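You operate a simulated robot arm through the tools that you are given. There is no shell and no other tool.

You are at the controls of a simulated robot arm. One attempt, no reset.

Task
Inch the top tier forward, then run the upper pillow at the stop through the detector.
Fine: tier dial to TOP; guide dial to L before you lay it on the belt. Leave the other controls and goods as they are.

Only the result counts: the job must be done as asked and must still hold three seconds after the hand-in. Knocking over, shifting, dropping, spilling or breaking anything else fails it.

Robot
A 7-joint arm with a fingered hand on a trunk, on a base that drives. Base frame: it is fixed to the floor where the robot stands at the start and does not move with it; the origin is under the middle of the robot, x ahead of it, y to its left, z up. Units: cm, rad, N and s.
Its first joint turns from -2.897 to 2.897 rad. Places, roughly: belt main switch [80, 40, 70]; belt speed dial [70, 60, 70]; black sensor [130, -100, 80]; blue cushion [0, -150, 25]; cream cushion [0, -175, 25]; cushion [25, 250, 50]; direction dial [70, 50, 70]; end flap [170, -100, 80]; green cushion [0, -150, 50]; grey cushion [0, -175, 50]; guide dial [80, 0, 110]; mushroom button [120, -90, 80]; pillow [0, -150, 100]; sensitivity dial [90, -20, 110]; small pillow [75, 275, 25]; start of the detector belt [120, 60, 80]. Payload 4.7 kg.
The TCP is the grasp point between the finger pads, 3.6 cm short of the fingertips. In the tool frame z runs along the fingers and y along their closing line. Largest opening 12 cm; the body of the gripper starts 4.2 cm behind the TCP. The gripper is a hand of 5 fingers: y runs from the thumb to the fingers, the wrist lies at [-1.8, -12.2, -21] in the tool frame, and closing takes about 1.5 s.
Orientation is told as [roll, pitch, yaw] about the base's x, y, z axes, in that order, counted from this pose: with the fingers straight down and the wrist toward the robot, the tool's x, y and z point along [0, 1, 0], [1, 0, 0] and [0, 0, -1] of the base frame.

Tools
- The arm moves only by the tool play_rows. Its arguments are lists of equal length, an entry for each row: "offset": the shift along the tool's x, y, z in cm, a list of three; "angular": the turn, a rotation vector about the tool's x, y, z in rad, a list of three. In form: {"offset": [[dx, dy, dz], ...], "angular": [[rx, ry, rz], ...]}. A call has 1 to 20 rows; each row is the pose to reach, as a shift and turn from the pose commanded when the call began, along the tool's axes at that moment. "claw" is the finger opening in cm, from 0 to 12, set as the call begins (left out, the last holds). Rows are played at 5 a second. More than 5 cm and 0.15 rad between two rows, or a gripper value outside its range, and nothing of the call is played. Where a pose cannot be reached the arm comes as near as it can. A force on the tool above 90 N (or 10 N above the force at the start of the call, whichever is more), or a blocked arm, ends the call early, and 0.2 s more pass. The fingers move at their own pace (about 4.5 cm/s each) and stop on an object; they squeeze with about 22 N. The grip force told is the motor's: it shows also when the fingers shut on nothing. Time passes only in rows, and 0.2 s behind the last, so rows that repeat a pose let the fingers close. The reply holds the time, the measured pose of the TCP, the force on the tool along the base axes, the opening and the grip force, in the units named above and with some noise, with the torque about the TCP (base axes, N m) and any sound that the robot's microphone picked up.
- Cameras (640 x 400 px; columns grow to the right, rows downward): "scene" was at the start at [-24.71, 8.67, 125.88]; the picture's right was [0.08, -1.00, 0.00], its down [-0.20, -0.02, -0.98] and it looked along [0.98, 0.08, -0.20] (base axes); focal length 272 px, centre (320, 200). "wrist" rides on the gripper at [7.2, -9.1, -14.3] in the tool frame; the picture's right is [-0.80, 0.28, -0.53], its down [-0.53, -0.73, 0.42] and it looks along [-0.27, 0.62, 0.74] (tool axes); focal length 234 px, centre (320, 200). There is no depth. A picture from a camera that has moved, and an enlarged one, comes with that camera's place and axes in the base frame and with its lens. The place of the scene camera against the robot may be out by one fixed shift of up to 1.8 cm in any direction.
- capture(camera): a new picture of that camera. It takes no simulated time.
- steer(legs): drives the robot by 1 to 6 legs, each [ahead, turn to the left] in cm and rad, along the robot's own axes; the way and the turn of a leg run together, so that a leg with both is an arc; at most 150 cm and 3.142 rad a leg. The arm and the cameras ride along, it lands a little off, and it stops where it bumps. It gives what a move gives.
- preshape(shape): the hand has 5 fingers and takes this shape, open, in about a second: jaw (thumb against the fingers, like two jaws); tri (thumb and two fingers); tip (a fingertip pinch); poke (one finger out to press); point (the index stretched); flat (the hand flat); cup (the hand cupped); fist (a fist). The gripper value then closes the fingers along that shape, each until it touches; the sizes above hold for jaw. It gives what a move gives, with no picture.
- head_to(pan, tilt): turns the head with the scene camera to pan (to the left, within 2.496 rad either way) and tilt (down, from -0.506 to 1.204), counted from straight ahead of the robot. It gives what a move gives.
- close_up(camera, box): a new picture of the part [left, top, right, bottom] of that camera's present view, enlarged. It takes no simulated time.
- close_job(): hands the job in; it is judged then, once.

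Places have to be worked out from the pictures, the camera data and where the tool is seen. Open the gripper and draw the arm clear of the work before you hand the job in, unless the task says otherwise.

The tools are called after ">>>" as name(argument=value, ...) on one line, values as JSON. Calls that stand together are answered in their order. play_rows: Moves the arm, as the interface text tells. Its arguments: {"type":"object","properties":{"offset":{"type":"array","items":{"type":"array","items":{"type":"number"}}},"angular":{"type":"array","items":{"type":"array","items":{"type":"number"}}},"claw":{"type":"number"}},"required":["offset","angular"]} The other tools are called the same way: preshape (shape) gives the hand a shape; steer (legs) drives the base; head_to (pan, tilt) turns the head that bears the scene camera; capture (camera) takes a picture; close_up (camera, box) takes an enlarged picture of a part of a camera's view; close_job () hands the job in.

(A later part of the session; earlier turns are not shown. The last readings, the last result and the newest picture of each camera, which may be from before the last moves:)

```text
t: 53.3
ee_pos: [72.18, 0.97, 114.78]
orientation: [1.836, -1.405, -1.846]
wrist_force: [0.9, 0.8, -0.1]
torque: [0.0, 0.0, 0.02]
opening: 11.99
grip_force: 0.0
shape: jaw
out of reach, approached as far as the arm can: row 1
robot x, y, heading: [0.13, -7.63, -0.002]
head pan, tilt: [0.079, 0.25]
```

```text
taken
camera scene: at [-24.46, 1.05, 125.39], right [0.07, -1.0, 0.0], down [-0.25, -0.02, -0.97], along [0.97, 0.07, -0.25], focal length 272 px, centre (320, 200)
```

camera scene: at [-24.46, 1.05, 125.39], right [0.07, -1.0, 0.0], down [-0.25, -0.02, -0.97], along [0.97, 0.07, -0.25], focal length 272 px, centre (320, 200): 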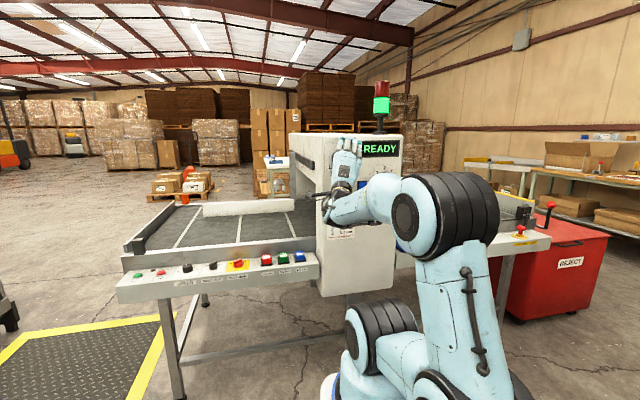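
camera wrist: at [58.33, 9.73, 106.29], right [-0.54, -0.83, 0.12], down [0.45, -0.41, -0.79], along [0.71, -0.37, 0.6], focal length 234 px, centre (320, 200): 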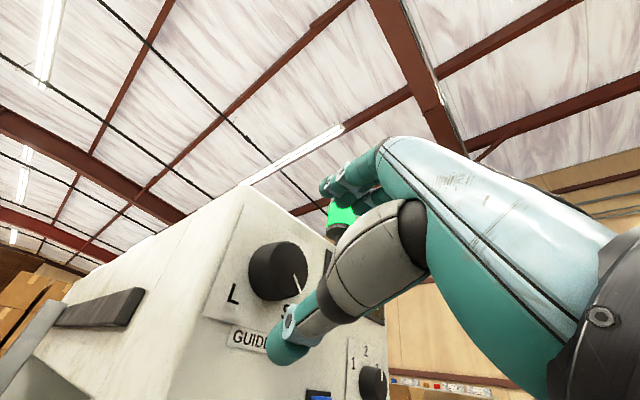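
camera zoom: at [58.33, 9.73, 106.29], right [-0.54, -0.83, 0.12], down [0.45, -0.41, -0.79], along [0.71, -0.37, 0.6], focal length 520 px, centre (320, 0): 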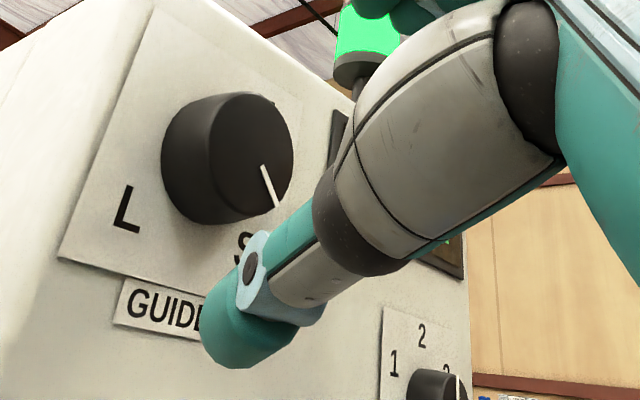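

The knob face refines to about (80.3, 1.0, 114.7). I align the tool to +x and slide in to TCP x=79 so the fingertips straddle the knob without touching the plate.

>>> play_rows(offset=[[0, -0.2, 1], [0, -0.4, 2.5], [0, -0.4, 4.5], [0, -0.4, 6.0], [0, -0.4, 6.8], [0, -0.4, 6.8]], angular=[[0.045, 0.006, 0], [0.045, 0.006, 0], [0.045, 0.006, 0], [0.045, 0.006, 0], [0.045, 0.006, 0], [0.045, 0.006, 0]])

>>> capture(camera="wrist")

>>> close_up(camera="wrist", box=[200, 160, 440, 340])

>>> close_up(camera="scene", box=[300, 110, 420, 240])

```text
t: 54.7
ee_pos: [78.99, 1.03, 114.8]
orientation: [1.586, -1.409, -1.585]
wrist_force: [-12.2, 0.0, 3.4]
torque: [-0.01, 0.74, 0.15]
opening: 12.02
grip_force: 0.0
shape: jaw
robot x, y, heading: [0.32, -7.8, -0.007]
head pan, tilt: [0.079, 0.25]
```

```text
taken
camera wrist: at [64.66, 9.51, 106.97], right [-0.53, -0.84, 0.14], down [0.43, -0.41, -0.81], along [0.74, -0.36, 0.57], focal length 234 px, centre (320, 200)
```

wrist: 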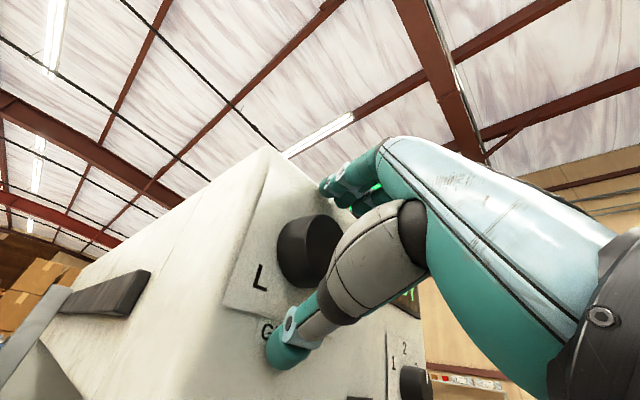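

```text
2.22 times, centred on (320, 250) of wrist
camera zoom: at [64.66, 9.51, 106.97], right [-0.53, -0.84, 0.14], down [0.43, -0.41, -0.81], along [0.74, -0.36, 0.57], focal length 520 px, centre (320, 89)
```

zoom: 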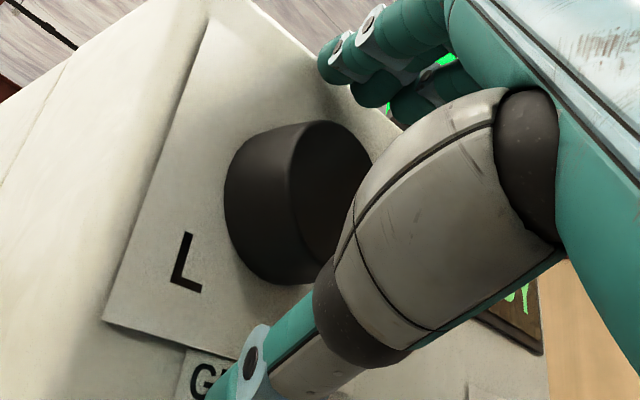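

```text
3.08 times, centred on (360, 175) of scene
camera zoom: at [-24.53, 1.05, 125.38], right [0.07, -1.0, 0.0], down [-0.25, -0.02, -0.97], along [0.97, 0.07, -0.25], focal length 838 px, centre (197, 277)
```

zoom: 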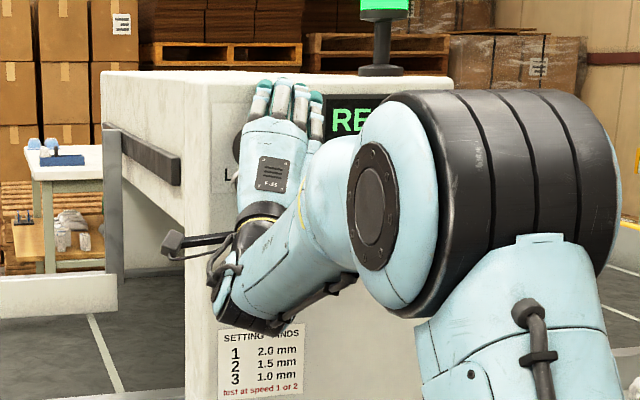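

The thumb lightly touches the plate (12 N, about 7 cm below the TCP). I back off 0.8 cm, centre slightly right, and close the fingers on the knob.

>>> play_rows(offset=[[-0.47, 0.2, -0.8], [-0.47, 0.2, -0.8]], angular=[[0, 0, 0], [0, 0, 0]])

>>> play_rows(claw=0, offset=[[0, 0, 0], [0, 0, 0], [0, 0, 0], [0, 0, 0], [0, 0, 0], [0, 0, 0], [0, 0, 0], [0, 0, 0]], angular=[[0, 0, 0], [0, 0, 0], [0, 0, 0], [0, 0, 0], [0, 0, 0], [0, 0, 0], [0, 0, 0], [0, 0, 0]])

>>> close_up(camera="wrist", box=[200, 160, 440, 340])

```text
t: 55.3
ee_pos: [78.28, 0.45, 114.69]
orientation: [1.568, -1.411, -1.569]
wrist_force: [-0.9, -0.1, 1.1]
torque: [0.02, 0.02, 0.02]
opening: 11.96
grip_force: 0.0
shape: jaw
robot x, y, heading: [-0.12, -8.0, -0.003]
head pan, tilt: [0.079, 0.25]
```

```text
t: 57.1
ee_pos: [78.31, 0.49, 114.68]
orientation: [1.566, -1.411, -1.568]
wrist_force: [1.3, -0.5, -3.3]
torque: [0.02, 0.04, -0.01]
opening: 4.54
grip_force: 22.0
shape: jaw
robot x, y, heading: [-0.11, -7.79, -0.007]
head pan, tilt: [0.079, 0.25]
```

```text
2.22 times, centred on (320, 250) of wrist
camera zoom: at [63.95, 9.01, 106.96], right [-0.53, -0.84, 0.15], down [0.42, -0.41, -0.81], along [0.74, -0.36, 0.57], focal length 520 px, centre (320, 89)
```

zoom: 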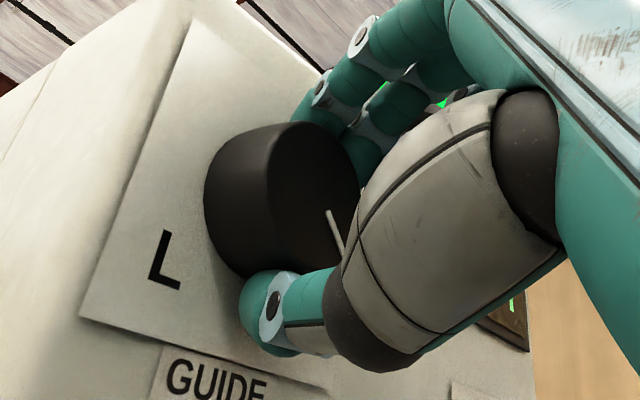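

The knob is gripped (opening 4.5 cm, 22 N). I now turn clockwise (+z of the tool) by about 0.85 rad.

>>> play_rows(offset=[[0, 0, 0], [0, 0, 0], [0, 0, 0], [0, 0, 0], [0, 0, 0], [0, 0, 0], [0, 0, 0], [0, 0, 0], [0, 0, 0]], angular=[[0, 0, 0.1], [0, 0, 0.2], [0, 0, 0.3], [0, 0, 0.4], [0, 0, 0.5], [0, 0, 0.6], [0, 0, 0.7], [0, 0, 0.8], [0, 0, 0.85]])

>>> close_up(camera="wrist", box=[200, 160, 440, 340])

>>> close_up(camera="scene", box=[300, 110, 420, 240])

```text
t: 59.1
ee_pos: [77.36, 1.28, 116.68]
orientation: [1.55, -0.563, -1.563]
wrist_force: [-1.5, -5.2, -32.6]
torque: [-0.49, 0.78, -0.1]
opening: 4.13
grip_force: 22.2
shape: jaw
out of reach, approached as far as the arm can: row 6, 7, 8, 9
robot x, y, heading: [0.11, -7.45, -0.002]
head pan, tilt: [0.079, 0.25]
```

```text
2.22 times, centred on (320, 250) of wrist
camera zoom: at [63.1, 12.85, 118.2], right [-0.54, -0.66, -0.52], down [0.41, 0.33, -0.85], along [0.74, -0.67, 0.09], focal length 520 px, centre (320, 89)
```

zoom: 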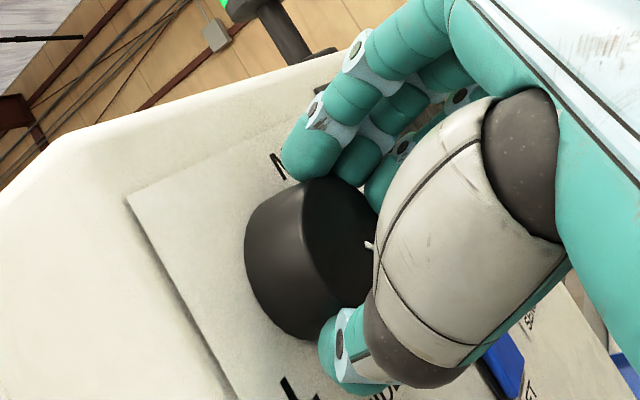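

```text
3.08 times, centred on (360, 175) of scene
camera zoom: at [-24.39, 1.01, 125.42], right [0.08, -1.0, 0.0], down [-0.25, -0.02, -0.97], along [0.97, 0.07, -0.25], focal length 838 px, centre (197, 277)
```

zoom: 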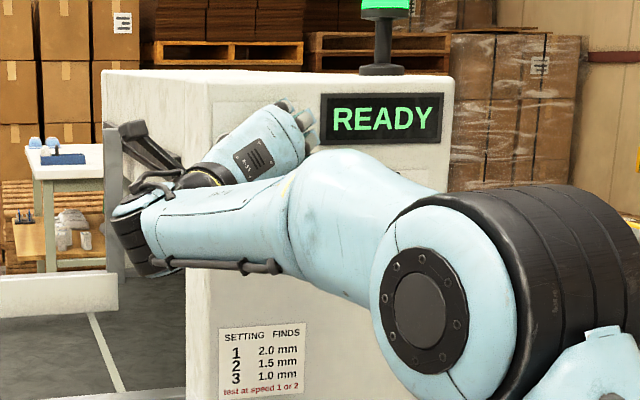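

The arm hit its limit again past +0.5 rad and was pulling up with 33 N, so I release now and look at the knob.

>>> play_rows(claw=12, offset=[[0, 0, 0], [0, 0, 0], [0, 0, 0], [0, 0, 0], [0, 0, 0], [0, 0, 0], [0, 0, 0], [0, 0, -2], [0, 0, -5], [0, 0, -8]], angular=[[0, 0, 0], [0, 0, 0], [0, 0, 0], [0, 0, 0], [0, 0, 0], [0, 0, 0], [0, 0, 0], [0, 0, 0], [0, 0, 0], [0, 0, 0]])

>>> close_up(camera="wrist", box=[200, 160, 440, 340])

>>> close_up(camera="scene", box=[300, 110, 420, 240])

```text
t: 61.3
ee_pos: [69.33, 1.08, 116.77]
orientation: [1.571, -0.56, -1.571]
wrist_force: [0.6, -0.4, 0.2]
torque: [-0.02, 0.0, 0.01]
opening: 11.97
grip_force: 0.0
shape: jaw
robot x, y, heading: [0.38, -7.79, -0.006]
head pan, tilt: [0.079, 0.25]
```

```text
2.22 times, centred on (320, 250) of wrist
camera zoom: at [55.03, 12.66, 118.14], right [-0.53, -0.66, -0.53], down [0.42, 0.34, -0.84], along [0.74, -0.67, 0.1], focal length 520 px, centre (320, 89)
```

zoom: 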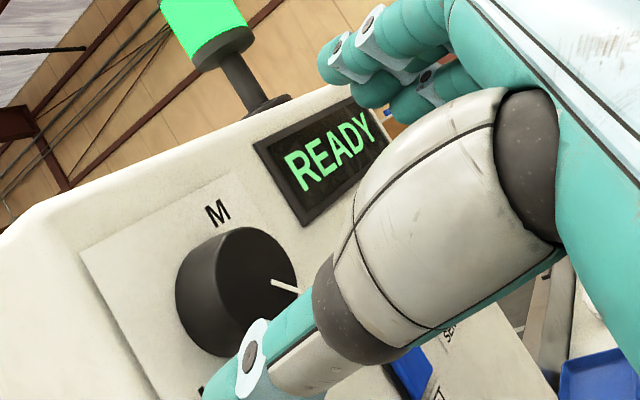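

```text
3.08 times, centred on (360, 175) of scene
camera zoom: at [-24.44, 1.04, 125.39], right [0.07, -1.0, 0.0], down [-0.25, -0.02, -0.97], along [0.97, 0.07, -0.25], focal length 838 px, centre (197, 277)
```

zoom: 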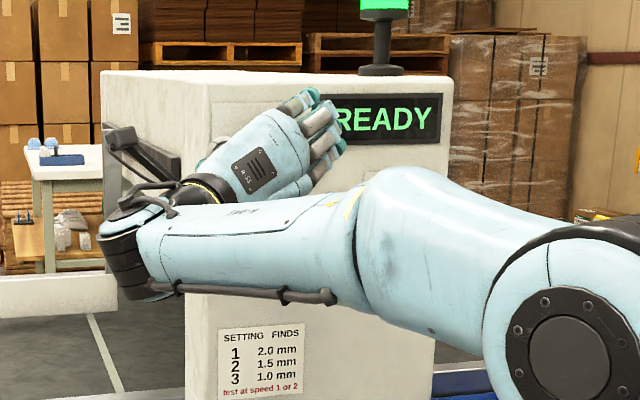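

The pointer still points to S, so the knob does not go clockwise past S; it must go counterclockwise through M to L. Since closer standing widens the roll range, I check the clearance in front of the base by looking down.

>>> head_to(pan=0.35, tilt=1.1)

>>> capture(camera="scene")

>>> head_to(pan=-0.35, tilt=0.9)

>>> capture(camera="scene")

```text
t: 62.5
ee_pos: [69.37, 1.22, 116.81]
orientation: [1.57, -0.559, -1.571]
wrist_force: [-0.7, -0.1, 0.4]
torque: [0.0, 0.02, -0.01]
opening: 11.96
grip_force: 0.1
shape: jaw
robot x, y, heading: [0.5, -7.99, -0.005]
head pan, tilt: [0.351, 1.1]
```

```text
taken
camera scene: at [-27.83, 2.49, 118.32], right [0.34, -0.94, 0.0], down [-0.84, -0.3, -0.45], along [0.43, 0.15, -0.89], focal length 272 px, centre (320, 200)
```

scene: 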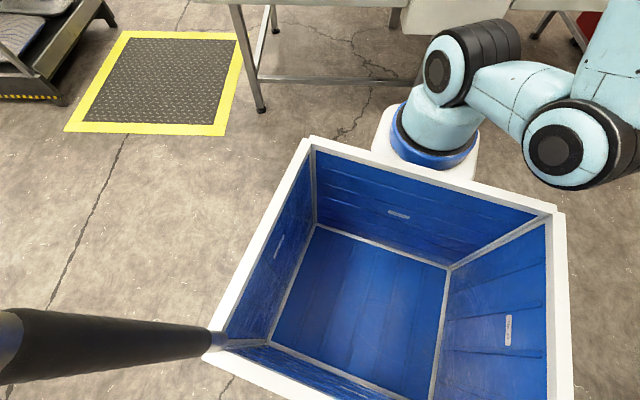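

```text
t: 63.6
ee_pos: [69.38, 1.06, 116.79]
orientation: [1.57, -0.559, -1.57]
wrist_force: [0.2, -0.1, -0.6]
torque: [-0.02, 0.0, 0.01]
opening: 11.97
grip_force: 0.0
shape: jaw
robot x, y, heading: [0.29, -8.13, -0.006]
head pan, tilt: [-0.351, 0.901]
```

```text
taken
camera scene: at [-26.69, -2.27, 119.69], right [-0.35, -0.94, 0.0], down [-0.74, 0.27, -0.62], along [0.58, -0.22, -0.78], focal length 272 px, centre (320, 200)
```

scene: 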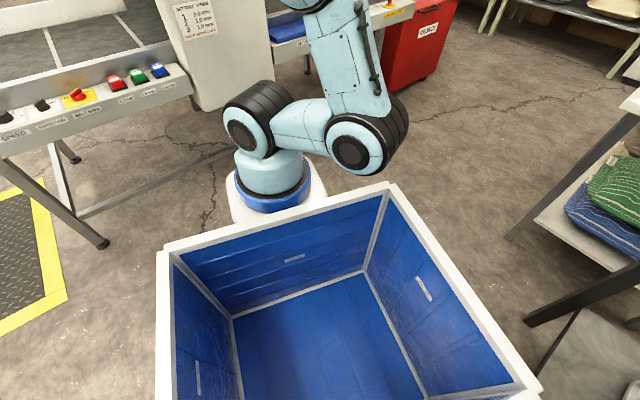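

The robot's arm column is at the front of the cart with ample space before the table. I retract the hand 10 cm and drive 14 cm ahead so the knob comes into a better range.

>>> play_rows(offset=[[0, 0, -2.5], [0, 0, -5], [0, 0, -7.5], [0, 0, -10], [0, 0, -10]], angular=[[0, 0, -0.1], [0, 0, -0.2], [0, 0, -0.3], [0, 0, -0.4], [0, 0, -0.4]])

>>> steer(legs=[[14, 0]])

>>> head_to(pan=0.079, tilt=0.3)

>>> capture(camera="scene")

>>> capture(camera="wrist")

```text
t: 64.8
ee_pos: [59.49, 1.01, 116.66]
orientation: [1.571, -0.961, -1.57]
wrist_force: [-0.9, -0.4, 0.0]
torque: [0.04, -0.01, 0.0]
opening: 11.95
grip_force: 0.0
shape: jaw
robot x, y, heading: [0.32, -7.9, -0.005]
head pan, tilt: [-0.351, 0.901]
```

```text
t: 66.1
ee_pos: [73.33, 1.02, 116.77]
orientation: [1.57, -0.961, -1.572]
wrist_force: [-0.9, 0.2, -0.1]
torque: [0.0, 0.01, 0.01]
opening: 11.98
grip_force: 0.1
shape: jaw
robot x, y, heading: [13.92, -7.57, -0.009]
head pan, tilt: [-0.351, 0.901]
```

```text
t: 67.1
ee_pos: [73.34, 1.02, 116.81]
orientation: [1.571, -0.96, -1.571]
wrist_force: [0.2, -0.8, 0.4]
torque: [0.0, -0.02, -0.01]
opening: 11.97
grip_force: 0.1
shape: jaw
robot x, y, heading: [14.26, -7.45, -0.007]
head pan, tilt: [0.079, 0.3]
```

```text
taken
camera scene: at [-10.49, 1.03, 124.91], right [0.07, -1.0, 0.0], down [-0.3, -0.02, -0.95], along [0.95, 0.07, -0.3], focal length 272 px, centre (320, 200)
```

scene: 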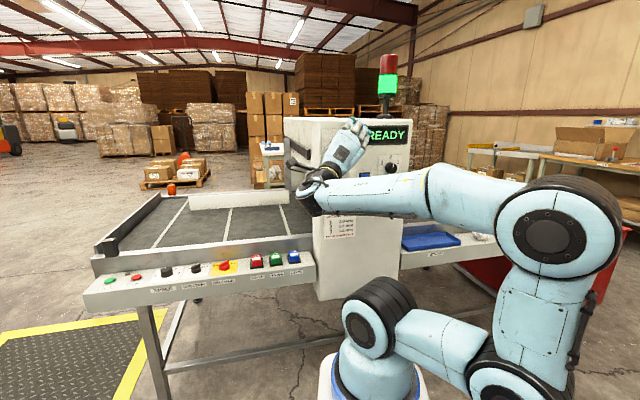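

```text
taken
camera wrist: at [58.98, 12.13, 113.54], right [-0.53, -0.82, -0.23], down [0.42, -0.02, -0.91], along [0.74, -0.57, 0.36], focal length 234 px, centre (320, 200)
```

wrist: 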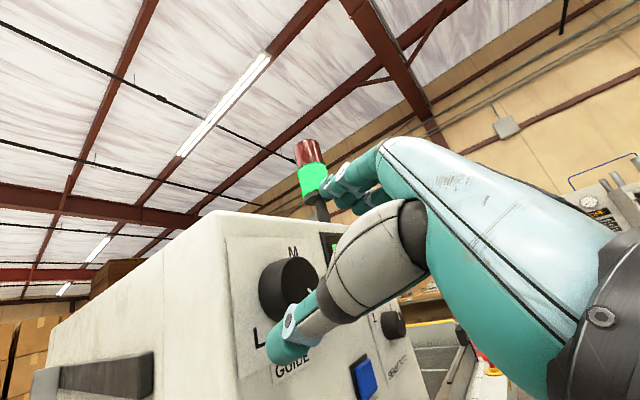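

Now the robot stands at x=14. I lower to the knob's height and roll up to 1.2 rad in front of the knob, to check the upper range.

>>> play_rows(offset=[[-0.75, -0.64, 0], [-1.5, -1.27, 0], [-1.5, -1.27, 0], [-1.5, -1.27, 0], [-1.5, -1.27, 0], [-1.5, -1.27, 0]], angular=[[0, 0, 0.1], [0, 0, 0.2], [0, 0, 0.32], [0, 0, 0.44], [0, 0, 0.56], [0, 0, 0.56]])

>>> close_up(camera="wrist", box=[200, 160, 440, 340])

```text
t: 68.5
ee_pos: [73.32, 0.36, 114.92]
orientation: [1.571, -0.399, -1.57]
wrist_force: [0.6, -0.4, 0.2]
torque: [0.03, -0.01, 0.01]
opening: 11.99
grip_force: 0.1
shape: jaw
robot x, y, heading: [14.08, -7.78, -0.011]
head pan, tilt: [0.079, 0.3]
```

```text
2.22 times, centred on (320, 250) of wrist
camera zoom: at [58.97, 11.67, 118.08], right [-0.53, -0.57, -0.63], down [0.42, 0.47, -0.77], along [0.74, -0.68, 0.0], focal length 520 px, centre (320, 89)
```

zoom: 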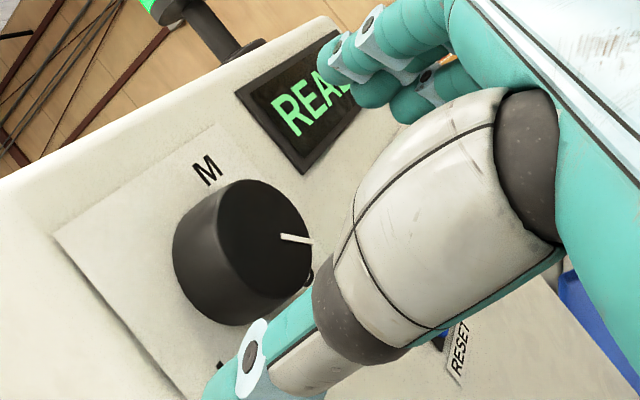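

Roll 1.17 is reachable here, and two views put the knob face at about (79.2, 1.2, 114.3). I slide in to (78.2, 1.1, 114.4) and close on the knob.

>>> play_rows(offset=[[-0.19, -0.88, 1.5], [-0.19, -0.88, 3.3], [-0.19, -0.88, 4.9], [-0.19, -0.88, 4.9]], angular=[[0, 0, 0], [0, 0, 0], [0, 0, 0], [0, 0, 0]])

>>> play_rows(claw=0, offset=[[0, 0, 0], [0, 0, 0], [0, 0, 0], [0, 0, 0], [0, 0, 0], [0, 0, 0], [0, 0, 0], [0, 0, 0]], angular=[[0, 0, 0], [0, 0, 0], [0, 0, 0], [0, 0, 0], [0, 0, 0], [0, 0, 0], [0, 0, 0], [0, 0, 0]])

>>> close_up(camera="wrist", box=[200, 160, 440, 340])

```text
t: 69.6
ee_pos: [77.67, 0.82, 115.25]
orientation: [1.586, -0.387, -1.585]
wrist_force: [-47.5, -13.7, 6.5]
torque: [-0.02, 1.5, 3.0]
opening: 12.0
grip_force: 0.1
shape: jaw
robot x, y, heading: [13.86, -7.49, -0.006]
head pan, tilt: [0.079, 0.3]
stopped in row 4: the force on the tool passed its limit at 92 N (the readings are from after the stop); the commanded pose is now the measured one
```

```text
t: 71.4
ee_pos: [77.64, 0.9, 115.23]
orientation: [1.586, -0.392, -1.582]
wrist_force: [-76.1, -18.4, 15.5]
torque: [0.29, 2.39, 4.97]
opening: 7.82
grip_force: 22.2
shape: jaw
robot x, y, heading: [13.89, -7.69, -0.01]
head pan, tilt: [0.079, 0.3]
```

```text
2.22 times, centred on (320, 250) of wrist
camera zoom: at [63.27, 12.05, 118.27], right [-0.52, -0.56, -0.64], down [0.44, 0.47, -0.76], along [0.73, -0.68, 0.0], focal length 520 px, centre (320, 89)
```

zoom: 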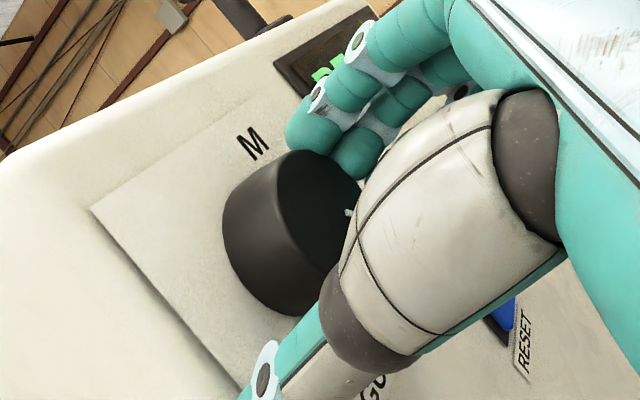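

The thumb tip ran into the plate (the drive shifted things by ~0.7 cm). I back off and open, then close again at about 1.2 cm further out.

>>> play_rows(claw=12, offset=[[0, 0, -0.6], [0, 0, -1.2], [0, 0, -1.2], [0, 0, -1.2], [0, 0, -1.2], [0, 0, -1.2]], angular=[[0, 0, 0], [0, 0, 0], [0, 0, 0], [0, 0, 0], [0, 0, 0], [0, 0, 0]])

>>> close_up(camera="wrist", box=[200, 160, 440, 340])

```text
t: 72.8
ee_pos: [76.7, 0.94, 114.81]
orientation: [1.581, -0.393, -1.58]
wrist_force: [0.1, 0.7, 0.7]
torque: [0.01, 0.02, 0.01]
opening: 11.99
grip_force: 0.1
shape: jaw
robot x, y, heading: [14.19, -7.25, -0.011]
head pan, tilt: [0.079, 0.3]
```

```text
2.22 times, centred on (320, 250) of wrist
camera zoom: at [62.42, 12.17, 118.02], right [-0.52, -0.56, -0.64], down [0.43, 0.47, -0.77], along [0.73, -0.68, 0.0], focal length 520 px, centre (320, 89)
```

zoom: 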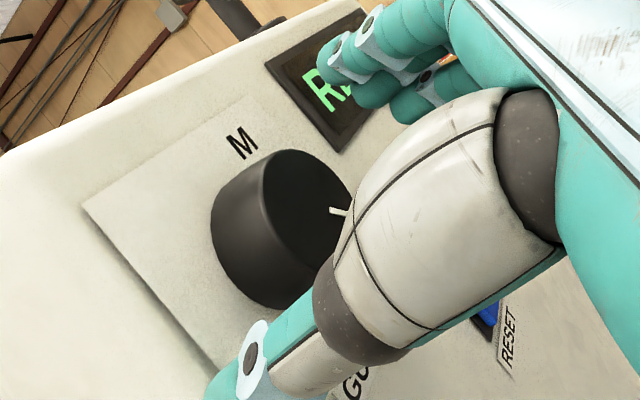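

Clear now; the knob centre seems ~0.8 cm lower than the TCP. I shift down, in by 0.4 cm, and close.

>>> play_rows(offset=[[-0.7, -0.4, 0.2], [-0.7, -0.4, 0.4], [-0.7, -0.4, 0.4]], angular=[[0, 0, 0], [0, 0, 0], [0, 0, 0]])

>>> play_rows(claw=0, offset=[[0, 0, 0], [0, 0, 0], [0, 0, 0], [0, 0, 0], [0, 0, 0], [0, 0, 0], [0, 0, 0], [0, 0, 0]], angular=[[0, 0, 0], [0, 0, 0], [0, 0, 0], [0, 0, 0], [0, 0, 0], [0, 0, 0], [0, 0, 0], [0, 0, 0]])

>>> close_up(camera="wrist", box=[200, 160, 440, 340])

```text
t: 73.6
ee_pos: [77.11, 1.01, 114.08]
orientation: [1.583, -0.392, -1.58]
wrist_force: [-6.1, -1.3, 0.5]
torque: [-0.01, 0.08, 0.29]
opening: 11.98
grip_force: 0.1
shape: jaw
robot x, y, heading: [13.47, -7.7, -0.006]
head pan, tilt: [0.079, 0.3]
```

```text
t: 75.4
ee_pos: [77.09, 0.94, 114.15]
orientation: [1.582, -0.391, -1.581]
wrist_force: [-10.3, -12.9, 5.4]
torque: [0.01, -0.21, -0.52]
opening: 7.69
grip_force: 22.0
shape: jaw
robot x, y, heading: [14.29, -7.9, -0.007]
head pan, tilt: [0.079, 0.3]
```

```text
2.22 times, centred on (320, 250) of wrist
camera zoom: at [62.81, 12.12, 117.37], right [-0.52, -0.56, -0.64], down [0.44, 0.47, -0.77], along [0.73, -0.68, 0.0], focal length 520 px, centre (320, 89)
```

zoom: 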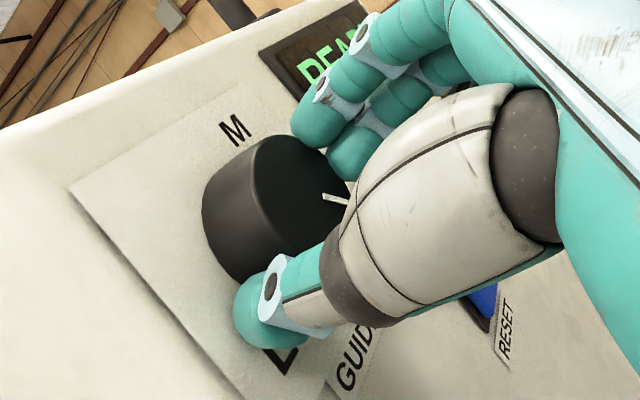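

The grip is off-centre: the fingers land on the face edge while the thumb pushes the hand sideways. I open, shift 0.9 cm along tool +y, and close again.

>>> play_rows(claw=12, offset=[[0, 0, -0.3], [0, 0, -0.3], [0, 0, -0.3], [0, 0, -0.3], [0, 0, -0.3], [0.1, 0.5, -0.3], [0.2, 1.0, -0.1], [0.2, 1.0, 0.2]], angular=[[0, 0, 0], [0, 0, 0], [0, 0, 0], [0, 0, 0], [0, 0, 0], [0, 0, 0], [0, 0, 0], [0, 0, 0]])

>>> play_rows(claw=0, offset=[[0, 0, 0], [0, 0, 0], [0, 0, 0], [0, 0, 0], [0, 0, 0], [0, 0, 0], [0, 0, 0], [0, 0, 0]], angular=[[0, 0, 0], [0, 0, 0], [0, 0, 0], [0, 0, 0], [0, 0, 0], [0, 0, 0], [0, 0, 0], [0, 0, 0]])

>>> close_up(camera="wrist", box=[200, 160, 440, 340])

```text
t: 77.2
ee_pos: [77.34, 0.09, 114.64]
orientation: [1.583, -0.391, -1.579]
wrist_force: [-9.9, -3.6, 1.1]
torque: [-0.03, 0.23, 0.59]
opening: 11.98
grip_force: 0.0
shape: jaw
robot x, y, heading: [13.85, -7.8, -0.003]
head pan, tilt: [0.079, 0.3]
```

```text
t: 79.0
ee_pos: [77.21, 0.2, 114.68]
orientation: [1.582, -0.392, -1.58]
wrist_force: [-7.3, -10.3, 5.0]
torque: [-0.05, -0.07, -0.06]
opening: 6.76
grip_force: 22.1
shape: jaw
robot x, y, heading: [14.27, -8.05, -0.008]
head pan, tilt: [0.079, 0.3]
```

```text
2.22 times, centred on (320, 250) of wrist
camera zoom: at [62.99, 11.29, 117.85], right [-0.52, -0.56, -0.64], down [0.44, 0.47, -0.77], along [0.73, -0.68, 0.0], focal length 520 px, centre (320, 89)
```

zoom: 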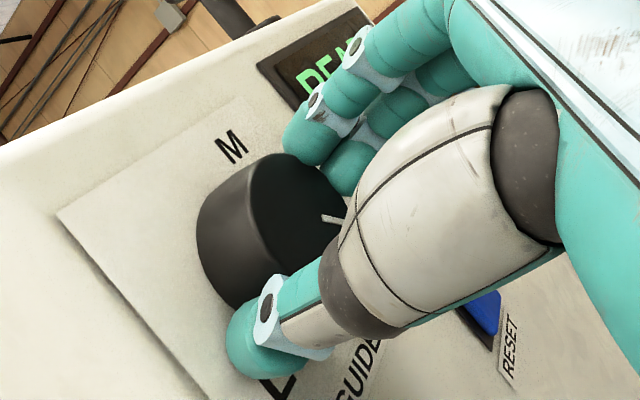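

The opening is now 6.8 cm with fingers and thumb beside the 6 cm knob. I try a counterclockwise turn of 0.5 rad and look at the pointer.

>>> play_rows(offset=[[0, 0, 0], [0, 0, 0], [0, 0, 0], [0, 0, 0], [0, 0, 0], [0, 0, 0]], angular=[[0, 0, -0.1], [0, 0, -0.2], [0, 0, -0.3], [0, 0, -0.4], [0, 0, -0.5], [0, 0, -0.5]])

>>> close_up(camera="wrist", box=[200, 160, 440, 340])

```text
t: 80.4
ee_pos: [77.22, 0.18, 114.72]
orientation: [1.588, -0.892, -1.59]
wrist_force: [-9.1, -9.8, 14.6]
torque: [0.2, -0.56, -0.31]
opening: 6.72
grip_force: 22.6
shape: jaw
robot x, y, heading: [13.91, -7.7, -0.005]
head pan, tilt: [0.079, 0.3]
```

```text
2.22 times, centred on (320, 250) of wrist
camera zoom: at [62.98, 11.51, 112.12], right [-0.53, -0.8, -0.29], down [0.44, 0.04, -0.9], along [0.73, -0.6, 0.32], focal length 520 px, centre (320, 89)
```

zoom: 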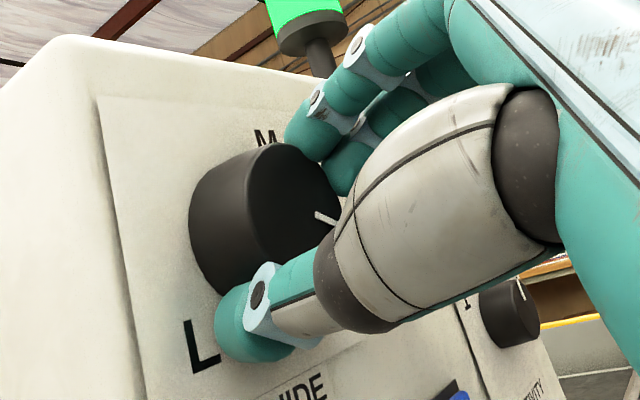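

The pointer stayed fixed relative to the hand while the plate turned in view, so the knob is turning counterclockwise. I continue another 0.6 rad.

>>> play_rows(offset=[[0, 0, 0], [0, 0, 0], [0, 0, 0], [0, 0, 0], [0, 0, 0], [0, 0, 0], [0, 0, 0]], angular=[[0, 0, -0.1], [0, 0, -0.2], [0, 0, -0.3], [0, 0, -0.4], [0, 0, -0.5], [0, 0, -0.6], [0, 0, -0.6]])

>>> close_up(camera="wrist", box=[200, 160, 440, 340])

```text
t: 82.0
ee_pos: [77.18, 0.18, 114.9]
orientation: [1.74, -1.491, -1.745]
wrist_force: [-16.7, -15.8, 22.9]
torque: [0.35, -1.06, -0.38]
opening: 6.82
grip_force: 21.9
shape: jaw
robot x, y, heading: [14.16, -8.13, -0.002]
head pan, tilt: [0.079, 0.3]
```

```text
2.22 times, centred on (320, 250) of wrist
camera zoom: at [63.02, 8.09, 106.22], right [-0.53, -0.82, 0.21], down [0.43, -0.47, -0.77], along [0.73, -0.32, 0.61], focal length 520 px, centre (320, 89)
```

zoom: 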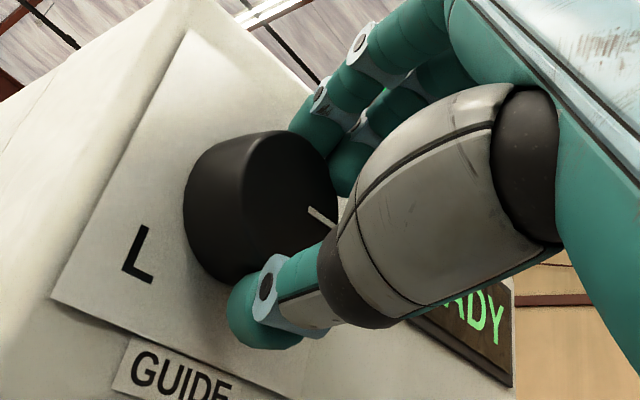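

The knob followed a total of ~1.1 rad. I try a further 0.3 rad before regripping.

>>> play_rows(offset=[[0, 0, 0], [0, 0, 0], [0, 0, 0], [0, 0, 0]], angular=[[0, 0, -0.1], [0, 0, -0.2], [0, 0, -0.3], [0, 0, -0.3]])

>>> close_up(camera="wrist", box=[200, 160, 440, 340])

```text
t: 83.0
ee_pos: [71.94, 2.03, 109.87]
orientation: [-1.586, -1.349, 1.575]
wrist_force: [0.2, 0.3, -0.7]
torque: [-0.03, 0.02, 0.02]
opening: 6.32
grip_force: 22.5
shape: jaw
out of reach, approached as far as the arm can: row 2, 3, 4
robot x, y, heading: [14.33, -7.84, -0.008]
head pan, tilt: [0.079, 0.3]
```

```text
2.22 times, centred on (320, 250) of wrist
camera zoom: at [57.59, 7.24, 99.32], right [-0.53, -0.72, 0.45], down [0.42, -0.68, -0.6], along [0.73, -0.13, 0.67], focal length 520 px, centre (320, 89)
```

zoom: 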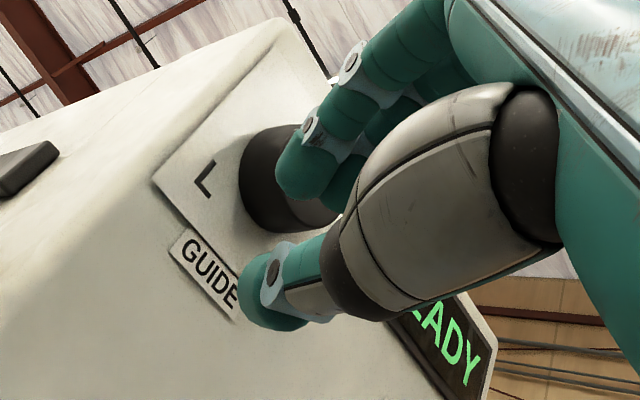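

The arm ran out of reach and came off the knob by itself. I open, draw back, roll up to ~1.17 again in front of the knob, and view the pointer.

>>> play_rows(claw=12, offset=[[0, 0, -1], [0, 0, -2], [-0.5, 0.8, -2], [-1, 1.6, -2], [-1.5, 2.4, -2], [-2, 3.2, -2], [-2.7, 4.2, -2], [-2.7, 4.2, -2], [-2.7, 4.2, -2], [-2.7, 4.2, -2], [-2.7, 4.2, -1.5]], angular=[[0, 0, 0], [0, 0, 0.139], [0, 0, 0.278], [0, 0, 0.417], [0, 0, 0.556], [0, 0, 0.695], [0, 0, 0.834], [0, 0, 0.973], [0, 0, 1.112], [0, 0, 1.251], [0, 0, 1.39]])

>>> close_up(camera="wrist", box=[200, 160, 440, 340])

>>> close_up(camera="scene", box=[280, 90, 440, 230])

```text
t: 85.4
ee_pos: [70.23, 0.55, 114.7]
orientation: [1.581, -0.399, -1.578]
wrist_force: [0.1, -0.2, -0.6]
torque: [0.0, -0.04, 0.0]
opening: 11.97
grip_force: 0.0
shape: jaw
robot x, y, heading: [13.65, -7.86, -0.008]
head pan, tilt: [0.079, 0.3]
```

```text
2.22 times, centred on (320, 250) of wrist
camera zoom: at [55.88, 11.72, 117.71], right [-0.52, -0.57, -0.64], down [0.43, 0.47, -0.77], along [0.73, -0.68, 0.0], focal length 520 px, centre (320, 89)
```

zoom: 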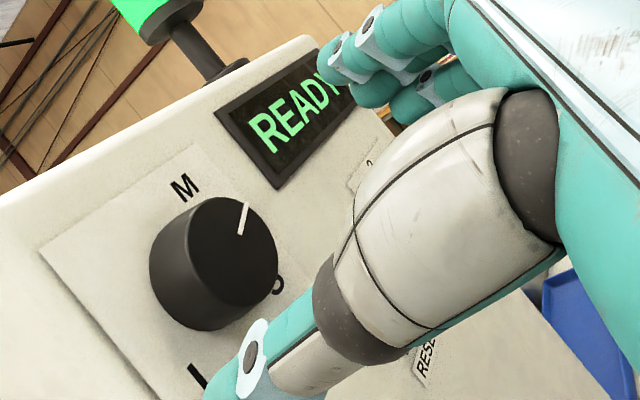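

```text
2.86 times, centred on (360, 160) of scene
camera zoom: at [-10.58, 0.98, 124.92], right [0.07, -1.0, 0.0], down [-0.29, -0.02, -0.96], along [0.95, 0.07, -0.3], focal length 778 px, centre (206, 314)
```

zoom: 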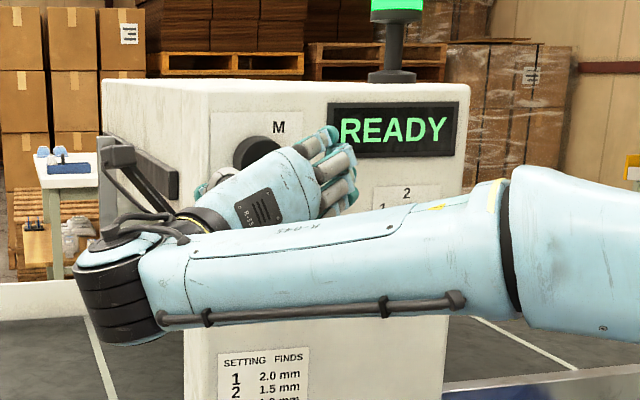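

The pointer has moved to ~60° right of top (past the S side, near M). I test a higher starting roll of 1.35 while approaching, to get more turn per grip.

>>> play_rows(offset=[[-0.15, 0.37, 1.5], [-0.15, 0.37, 3], [-0.15, 0.37, 4], [-0.15, 0.37, 4]], angular=[[0, 0, 0.06], [0, 0, 0.12], [0, 0, 0.18], [0, 0, 0.18]])

```text
t: 86.4
ee_pos: [74.16, 0.76, 116.98]
orientation: [1.57, -0.228, -1.578]
wrist_force: [-0.1, 0.0, 0.4]
torque: [0.01, -0.01, 0.01]
opening: 11.97
grip_force: 0.1
shape: jaw
out of reach, approached as far as the arm can: row 2, 3, 4
robot x, y, heading: [13.92, -7.78, -0.006]
head pan, tilt: [0.079, 0.3]
```

Roll 1.35 is out of reach, so I go back to 1.16, slide to the same grip pose as before (77.2, 0.15, 114.7), and close.

>>> play_rows(offset=[[-1.2, 0, 0], [-2.36, 0.07, 0], [-2.36, 0.07, 1.5], [-2.36, 0.07, 3.0], [-2.36, 0.07, 3.0]], angular=[[0, 0, -0.09], [0, 0, -0.18], [0, 0, -0.18], [0, 0, -0.18], [0, 0, -0.18]])

>>> play_rows(claw=0, offset=[[0, 0, 0], [0, 0, 0], [0, 0, 0], [0, 0, 0], [0, 0, 0], [0, 0, 0], [0, 0, 0], [0, 0, 0]], angular=[[0, 0, 0], [0, 0, 0], [0, 0, 0], [0, 0, 0], [0, 0, 0], [0, 0, 0], [0, 0, 0], [0, 0, 0]])

>>> close_up(camera="wrist", box=[200, 160, 440, 340])

```text
t: 87.6
ee_pos: [77.07, 0.1, 114.76]
orientation: [1.581, -0.404, -1.579]
wrist_force: [-1.2, -0.4, 1.0]
torque: [0.0, -0.02, 0.03]
opening: 11.99
grip_force: 0.1
shape: jaw
robot x, y, heading: [14.13, -7.76, -0.01]
head pan, tilt: [0.079, 0.3]
```

```text
t: 89.4
ee_pos: [77.08, 0.1, 114.78]
orientation: [1.579, -0.403, -1.58]
wrist_force: [-3.5, 1.7, -1.5]
torque: [0.01, 0.07, 0.06]
opening: 4.8
grip_force: 22.1
shape: jaw
robot x, y, heading: [13.91, -7.68, -0.008]
head pan, tilt: [0.079, 0.3]
```

```text
2.22 times, centred on (320, 250) of wrist
camera zoom: at [62.75, 11.35, 117.78], right [-0.52, -0.57, -0.64], down [0.43, 0.46, -0.77], along [0.73, -0.68, 0.01], focal length 520 px, centre (320, 89)
```

zoom: 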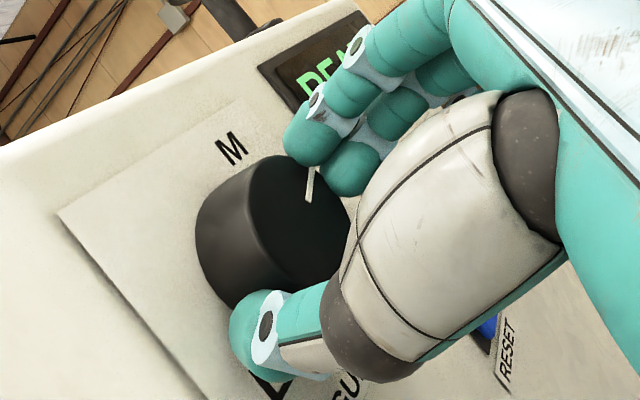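

Grip opening reads 4.8 cm with little side force. I turn counterclockwise by 1.05 rad, down to roll ~0.1 where the arm still reaches.

>>> play_rows(offset=[[0, 0, 0], [0, 0, 0], [0, 0, 0], [0, 0, 0], [0, 0, 0], [0, 0, 0], [0, 0, 0], [0, 0, 0], [0, 0, 0], [0, 0, 0], [0, 0, 0]], angular=[[0, 0, -0.1], [0, 0, -0.2], [0, 0, -0.3], [0, 0, -0.4], [0, 0, -0.5], [0, 0, -0.6], [0, 0, -0.7], [0, 0, -0.8], [0, 0, -0.9], [0, 0, -1.0], [0, 0, -1.05]])

>>> close_up(camera="wrist", box=[200, 160, 440, 340])

```text
t: 91.8
ee_pos: [76.86, 0.1, 114.88]
orientation: [1.675, -1.451, -1.678]
wrist_force: [-15.1, -0.5, 13.0]
torque: [0.37, -0.95, -0.13]
opening: 4.47
grip_force: 22.2
shape: jaw
robot x, y, heading: [14.18, -7.9, -0.005]
head pan, tilt: [0.079, 0.3]
```

```text
2.22 times, centred on (320, 250) of wrist
camera zoom: at [62.77, 8.47, 106.53], right [-0.53, -0.83, 0.18], down [0.43, -0.44, -0.79], along [0.73, -0.34, 0.59], focal length 520 px, centre (320, 89)
```

zoom: 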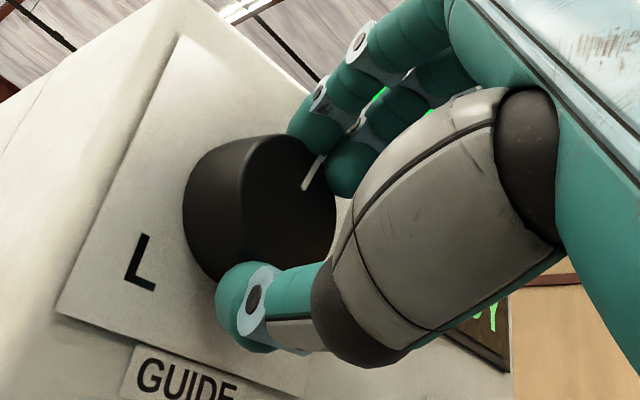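

The knob followed most of the turn (a little slip). I open, draw back and roll up again to view and regrip.

>>> play_rows(claw=12, offset=[[0, 0, 0], [0, 0, 0], [0, 0, 0], [0, 0, 0], [0, 0, 0], [0, 0, -1.5], [0, 0, -3], [0, 0, -4], [0, 0, -4], [0, 0, -4], [0, 0, -4], [0, 0, -4], [0, 0, -4], [0, 0, -4], [0, 0, -4]], angular=[[0, 0, 0], [0, 0, 0], [0, 0, 0], [0, 0, 0], [0, 0, 0], [0, 0, 0], [0, 0, 0], [0, 0, 0.13], [0, 0, 0.26], [0, 0, 0.39], [0, 0, 0.53], [0, 0, 0.67], [0, 0, 0.81], [0, 0, 0.93], [0, 0, 1.05]])

>>> close_up(camera="wrist", box=[200, 160, 440, 340])

```text
t: 95.0
ee_pos: [73.13, 0.26, 114.64]
orientation: [1.581, -0.398, -1.58]
wrist_force: [-0.2, -0.5, 0.0]
torque: [-0.01, -0.03, -0.03]
opening: 11.97
grip_force: 0.1
shape: jaw
robot x, y, heading: [14.58, -8.01, -0.006]
head pan, tilt: [0.079, 0.3]
```

```text
2.22 times, centred on (320, 250) of wrist
camera zoom: at [58.79, 11.44, 117.7], right [-0.52, -0.57, -0.64], down [0.43, 0.47, -0.77], along [0.73, -0.68, 0.0], focal length 520 px, centre (320, 89)
```

zoom: 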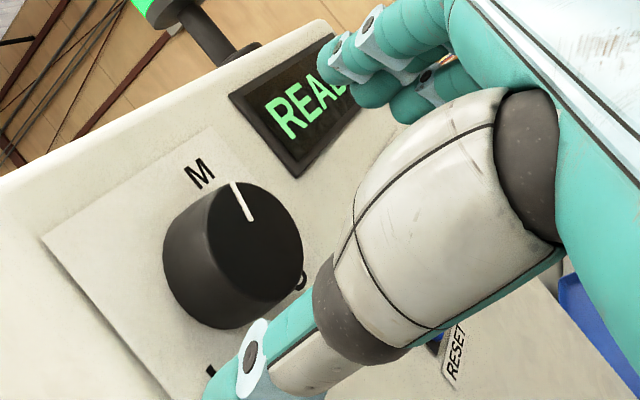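

The pointer now stands at about M. I regrip slightly deeper this time, since the deeper grip held without slip.

>>> play_rows(offset=[[0, 0.1, 1.5], [0, 0.1, 3], [0, 0.1, 4.0], [0, 0.1, 4.35]], angular=[[0, 0, 0], [0, 0, 0], [0, 0, 0], [0, 0, 0]])

>>> play_rows(claw=0, offset=[[0, 0, 0], [0, 0, 0], [0, 0, 0], [0, 0, 0], [0, 0, 0], [0, 0, 0], [0, 0, 0], [0, 0, 0]], angular=[[0, 0, 0], [0, 0, 0], [0, 0, 0], [0, 0, 0], [0, 0, 0], [0, 0, 0], [0, 0, 0], [0, 0, 0]])

>>> close_up(camera="wrist", box=[200, 160, 440, 340])

```text
t: 96.0
ee_pos: [77.35, 0.03, 114.95]
orientation: [1.582, -0.399, -1.581]
wrist_force: [-15.0, -5.2, 0.5]
torque: [0.0, 0.32, 0.88]
opening: 12.0
grip_force: 0.1
shape: jaw
robot x, y, heading: [14.07, -7.72, -0.01]
head pan, tilt: [0.079, 0.3]
```

```text
t: 97.8
ee_pos: [77.31, 0.13, 114.8]
orientation: [1.583, -0.403, -1.583]
wrist_force: [-15.6, -11.8, 3.8]
torque: [-0.04, 0.18, 0.36]
opening: 6.63
grip_force: 22.0
shape: jaw
robot x, y, heading: [13.7, -8.19, -0.003]
head pan, tilt: [0.079, 0.3]
```

```text
2.22 times, centred on (320, 250) of wrist
camera zoom: at [63.05, 11.25, 117.84], right [-0.52, -0.57, -0.64], down [0.44, 0.46, -0.77], along [0.73, -0.68, 0.01], focal length 520 px, centre (320, 89)
```

zoom: 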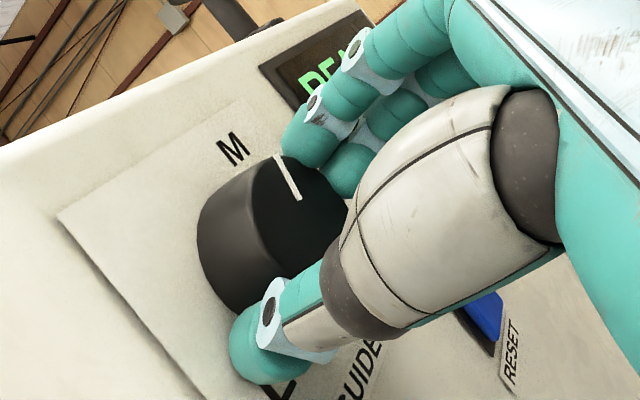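

Opening 6.6 cm again, the firm grip. I turn counterclockwise by 1.05 rad.

>>> play_rows(offset=[[0, 0, 0], [0, 0, 0], [0, 0, 0], [0, 0, 0], [0, 0, 0], [0, 0, 0], [0, 0, 0], [0, 0, 0], [0, 0, 0], [0, 0, 0], [0, 0, 0]], angular=[[0, 0, -0.1], [0, 0, -0.2], [0, 0, -0.3], [0, 0, -0.4], [0, 0, -0.5], [0, 0, -0.6], [0, 0, -0.7], [0, 0, -0.8], [0, 0, -0.9], [0, 0, -1.0], [0, 0, -1.07]])

>>> close_up(camera="wrist", box=[200, 160, 440, 340])

>>> play_rows(claw=12, offset=[[0, 0, 0], [0, 0, 0], [0, 0, 0], [0, 0, 0], [0, 0, 0], [0, 0, -1.5], [0, 0, -3], [0, 0, -4], [0, 0, -4], [0, 0, -4], [0, 0, -4], [0, 0, -4], [0, 0, -4], [0, 0, -4], [0, 0, -4]], angular=[[0, 0, 0], [0, 0, 0], [0, 0, 0], [0, 0, 0], [0, 0, 0], [0, 0, 0], [0, 0, 0], [0, 0, 0.13], [0, 0, 0.26], [0, 0, 0.39], [0, 0, 0.53], [0, 0, 0.67], [0, 0, 0.81], [0, 0, 0.93], [0, 0, 1.07]])

>>> close_up(camera="wrist", box=[200, 160, 440, 340])

```text
t: 100.2
ee_pos: [77.35, 0.06, 114.95]
orientation: [1.705, -1.471, -1.707]
wrist_force: [-16.3, -15.0, 22.5]
torque: [0.33, -1.01, -0.34]
opening: 6.62
grip_force: 22.0
shape: jaw
robot x, y, heading: [14.33, -7.99, -0.004]
head pan, tilt: [0.079, 0.3]
```

```text
2.22 times, centred on (320, 250) of wrist
camera zoom: at [63.13, 8.13, 106.45], right [-0.53, -0.82, 0.19], down [0.43, -0.46, -0.78], along [0.73, -0.33, 0.6], focal length 520 px, centre (320, 89)
```

zoom: 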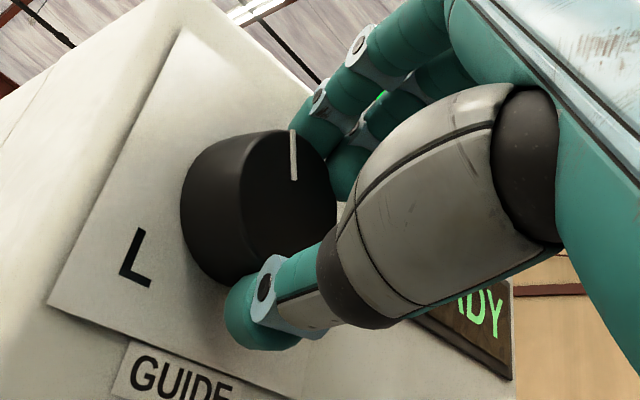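

```text
t: 103.4
ee_pos: [73.48, 0.13, 114.68]
orientation: [1.581, -0.401, -1.581]
wrist_force: [0.4, 0.5, -0.2]
torque: [-0.02, -0.05, 0.02]
opening: 11.96
grip_force: 0.0
shape: jaw
robot x, y, heading: [14.04, -7.7, -0.004]
head pan, tilt: [0.079, 0.3]
```

```text
2.22 times, centred on (320, 250) of wrist
camera zoom: at [59.17, 11.38, 117.74], right [-0.52, -0.57, -0.64], down [0.43, 0.47, -0.77], along [0.73, -0.68, 0.0], focal length 520 px, centre (320, 89)
```

zoom: 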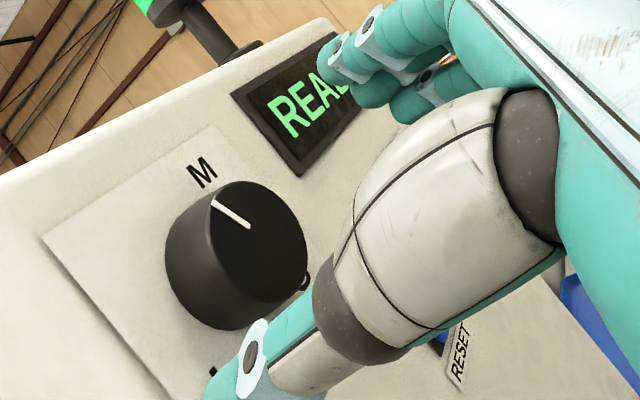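

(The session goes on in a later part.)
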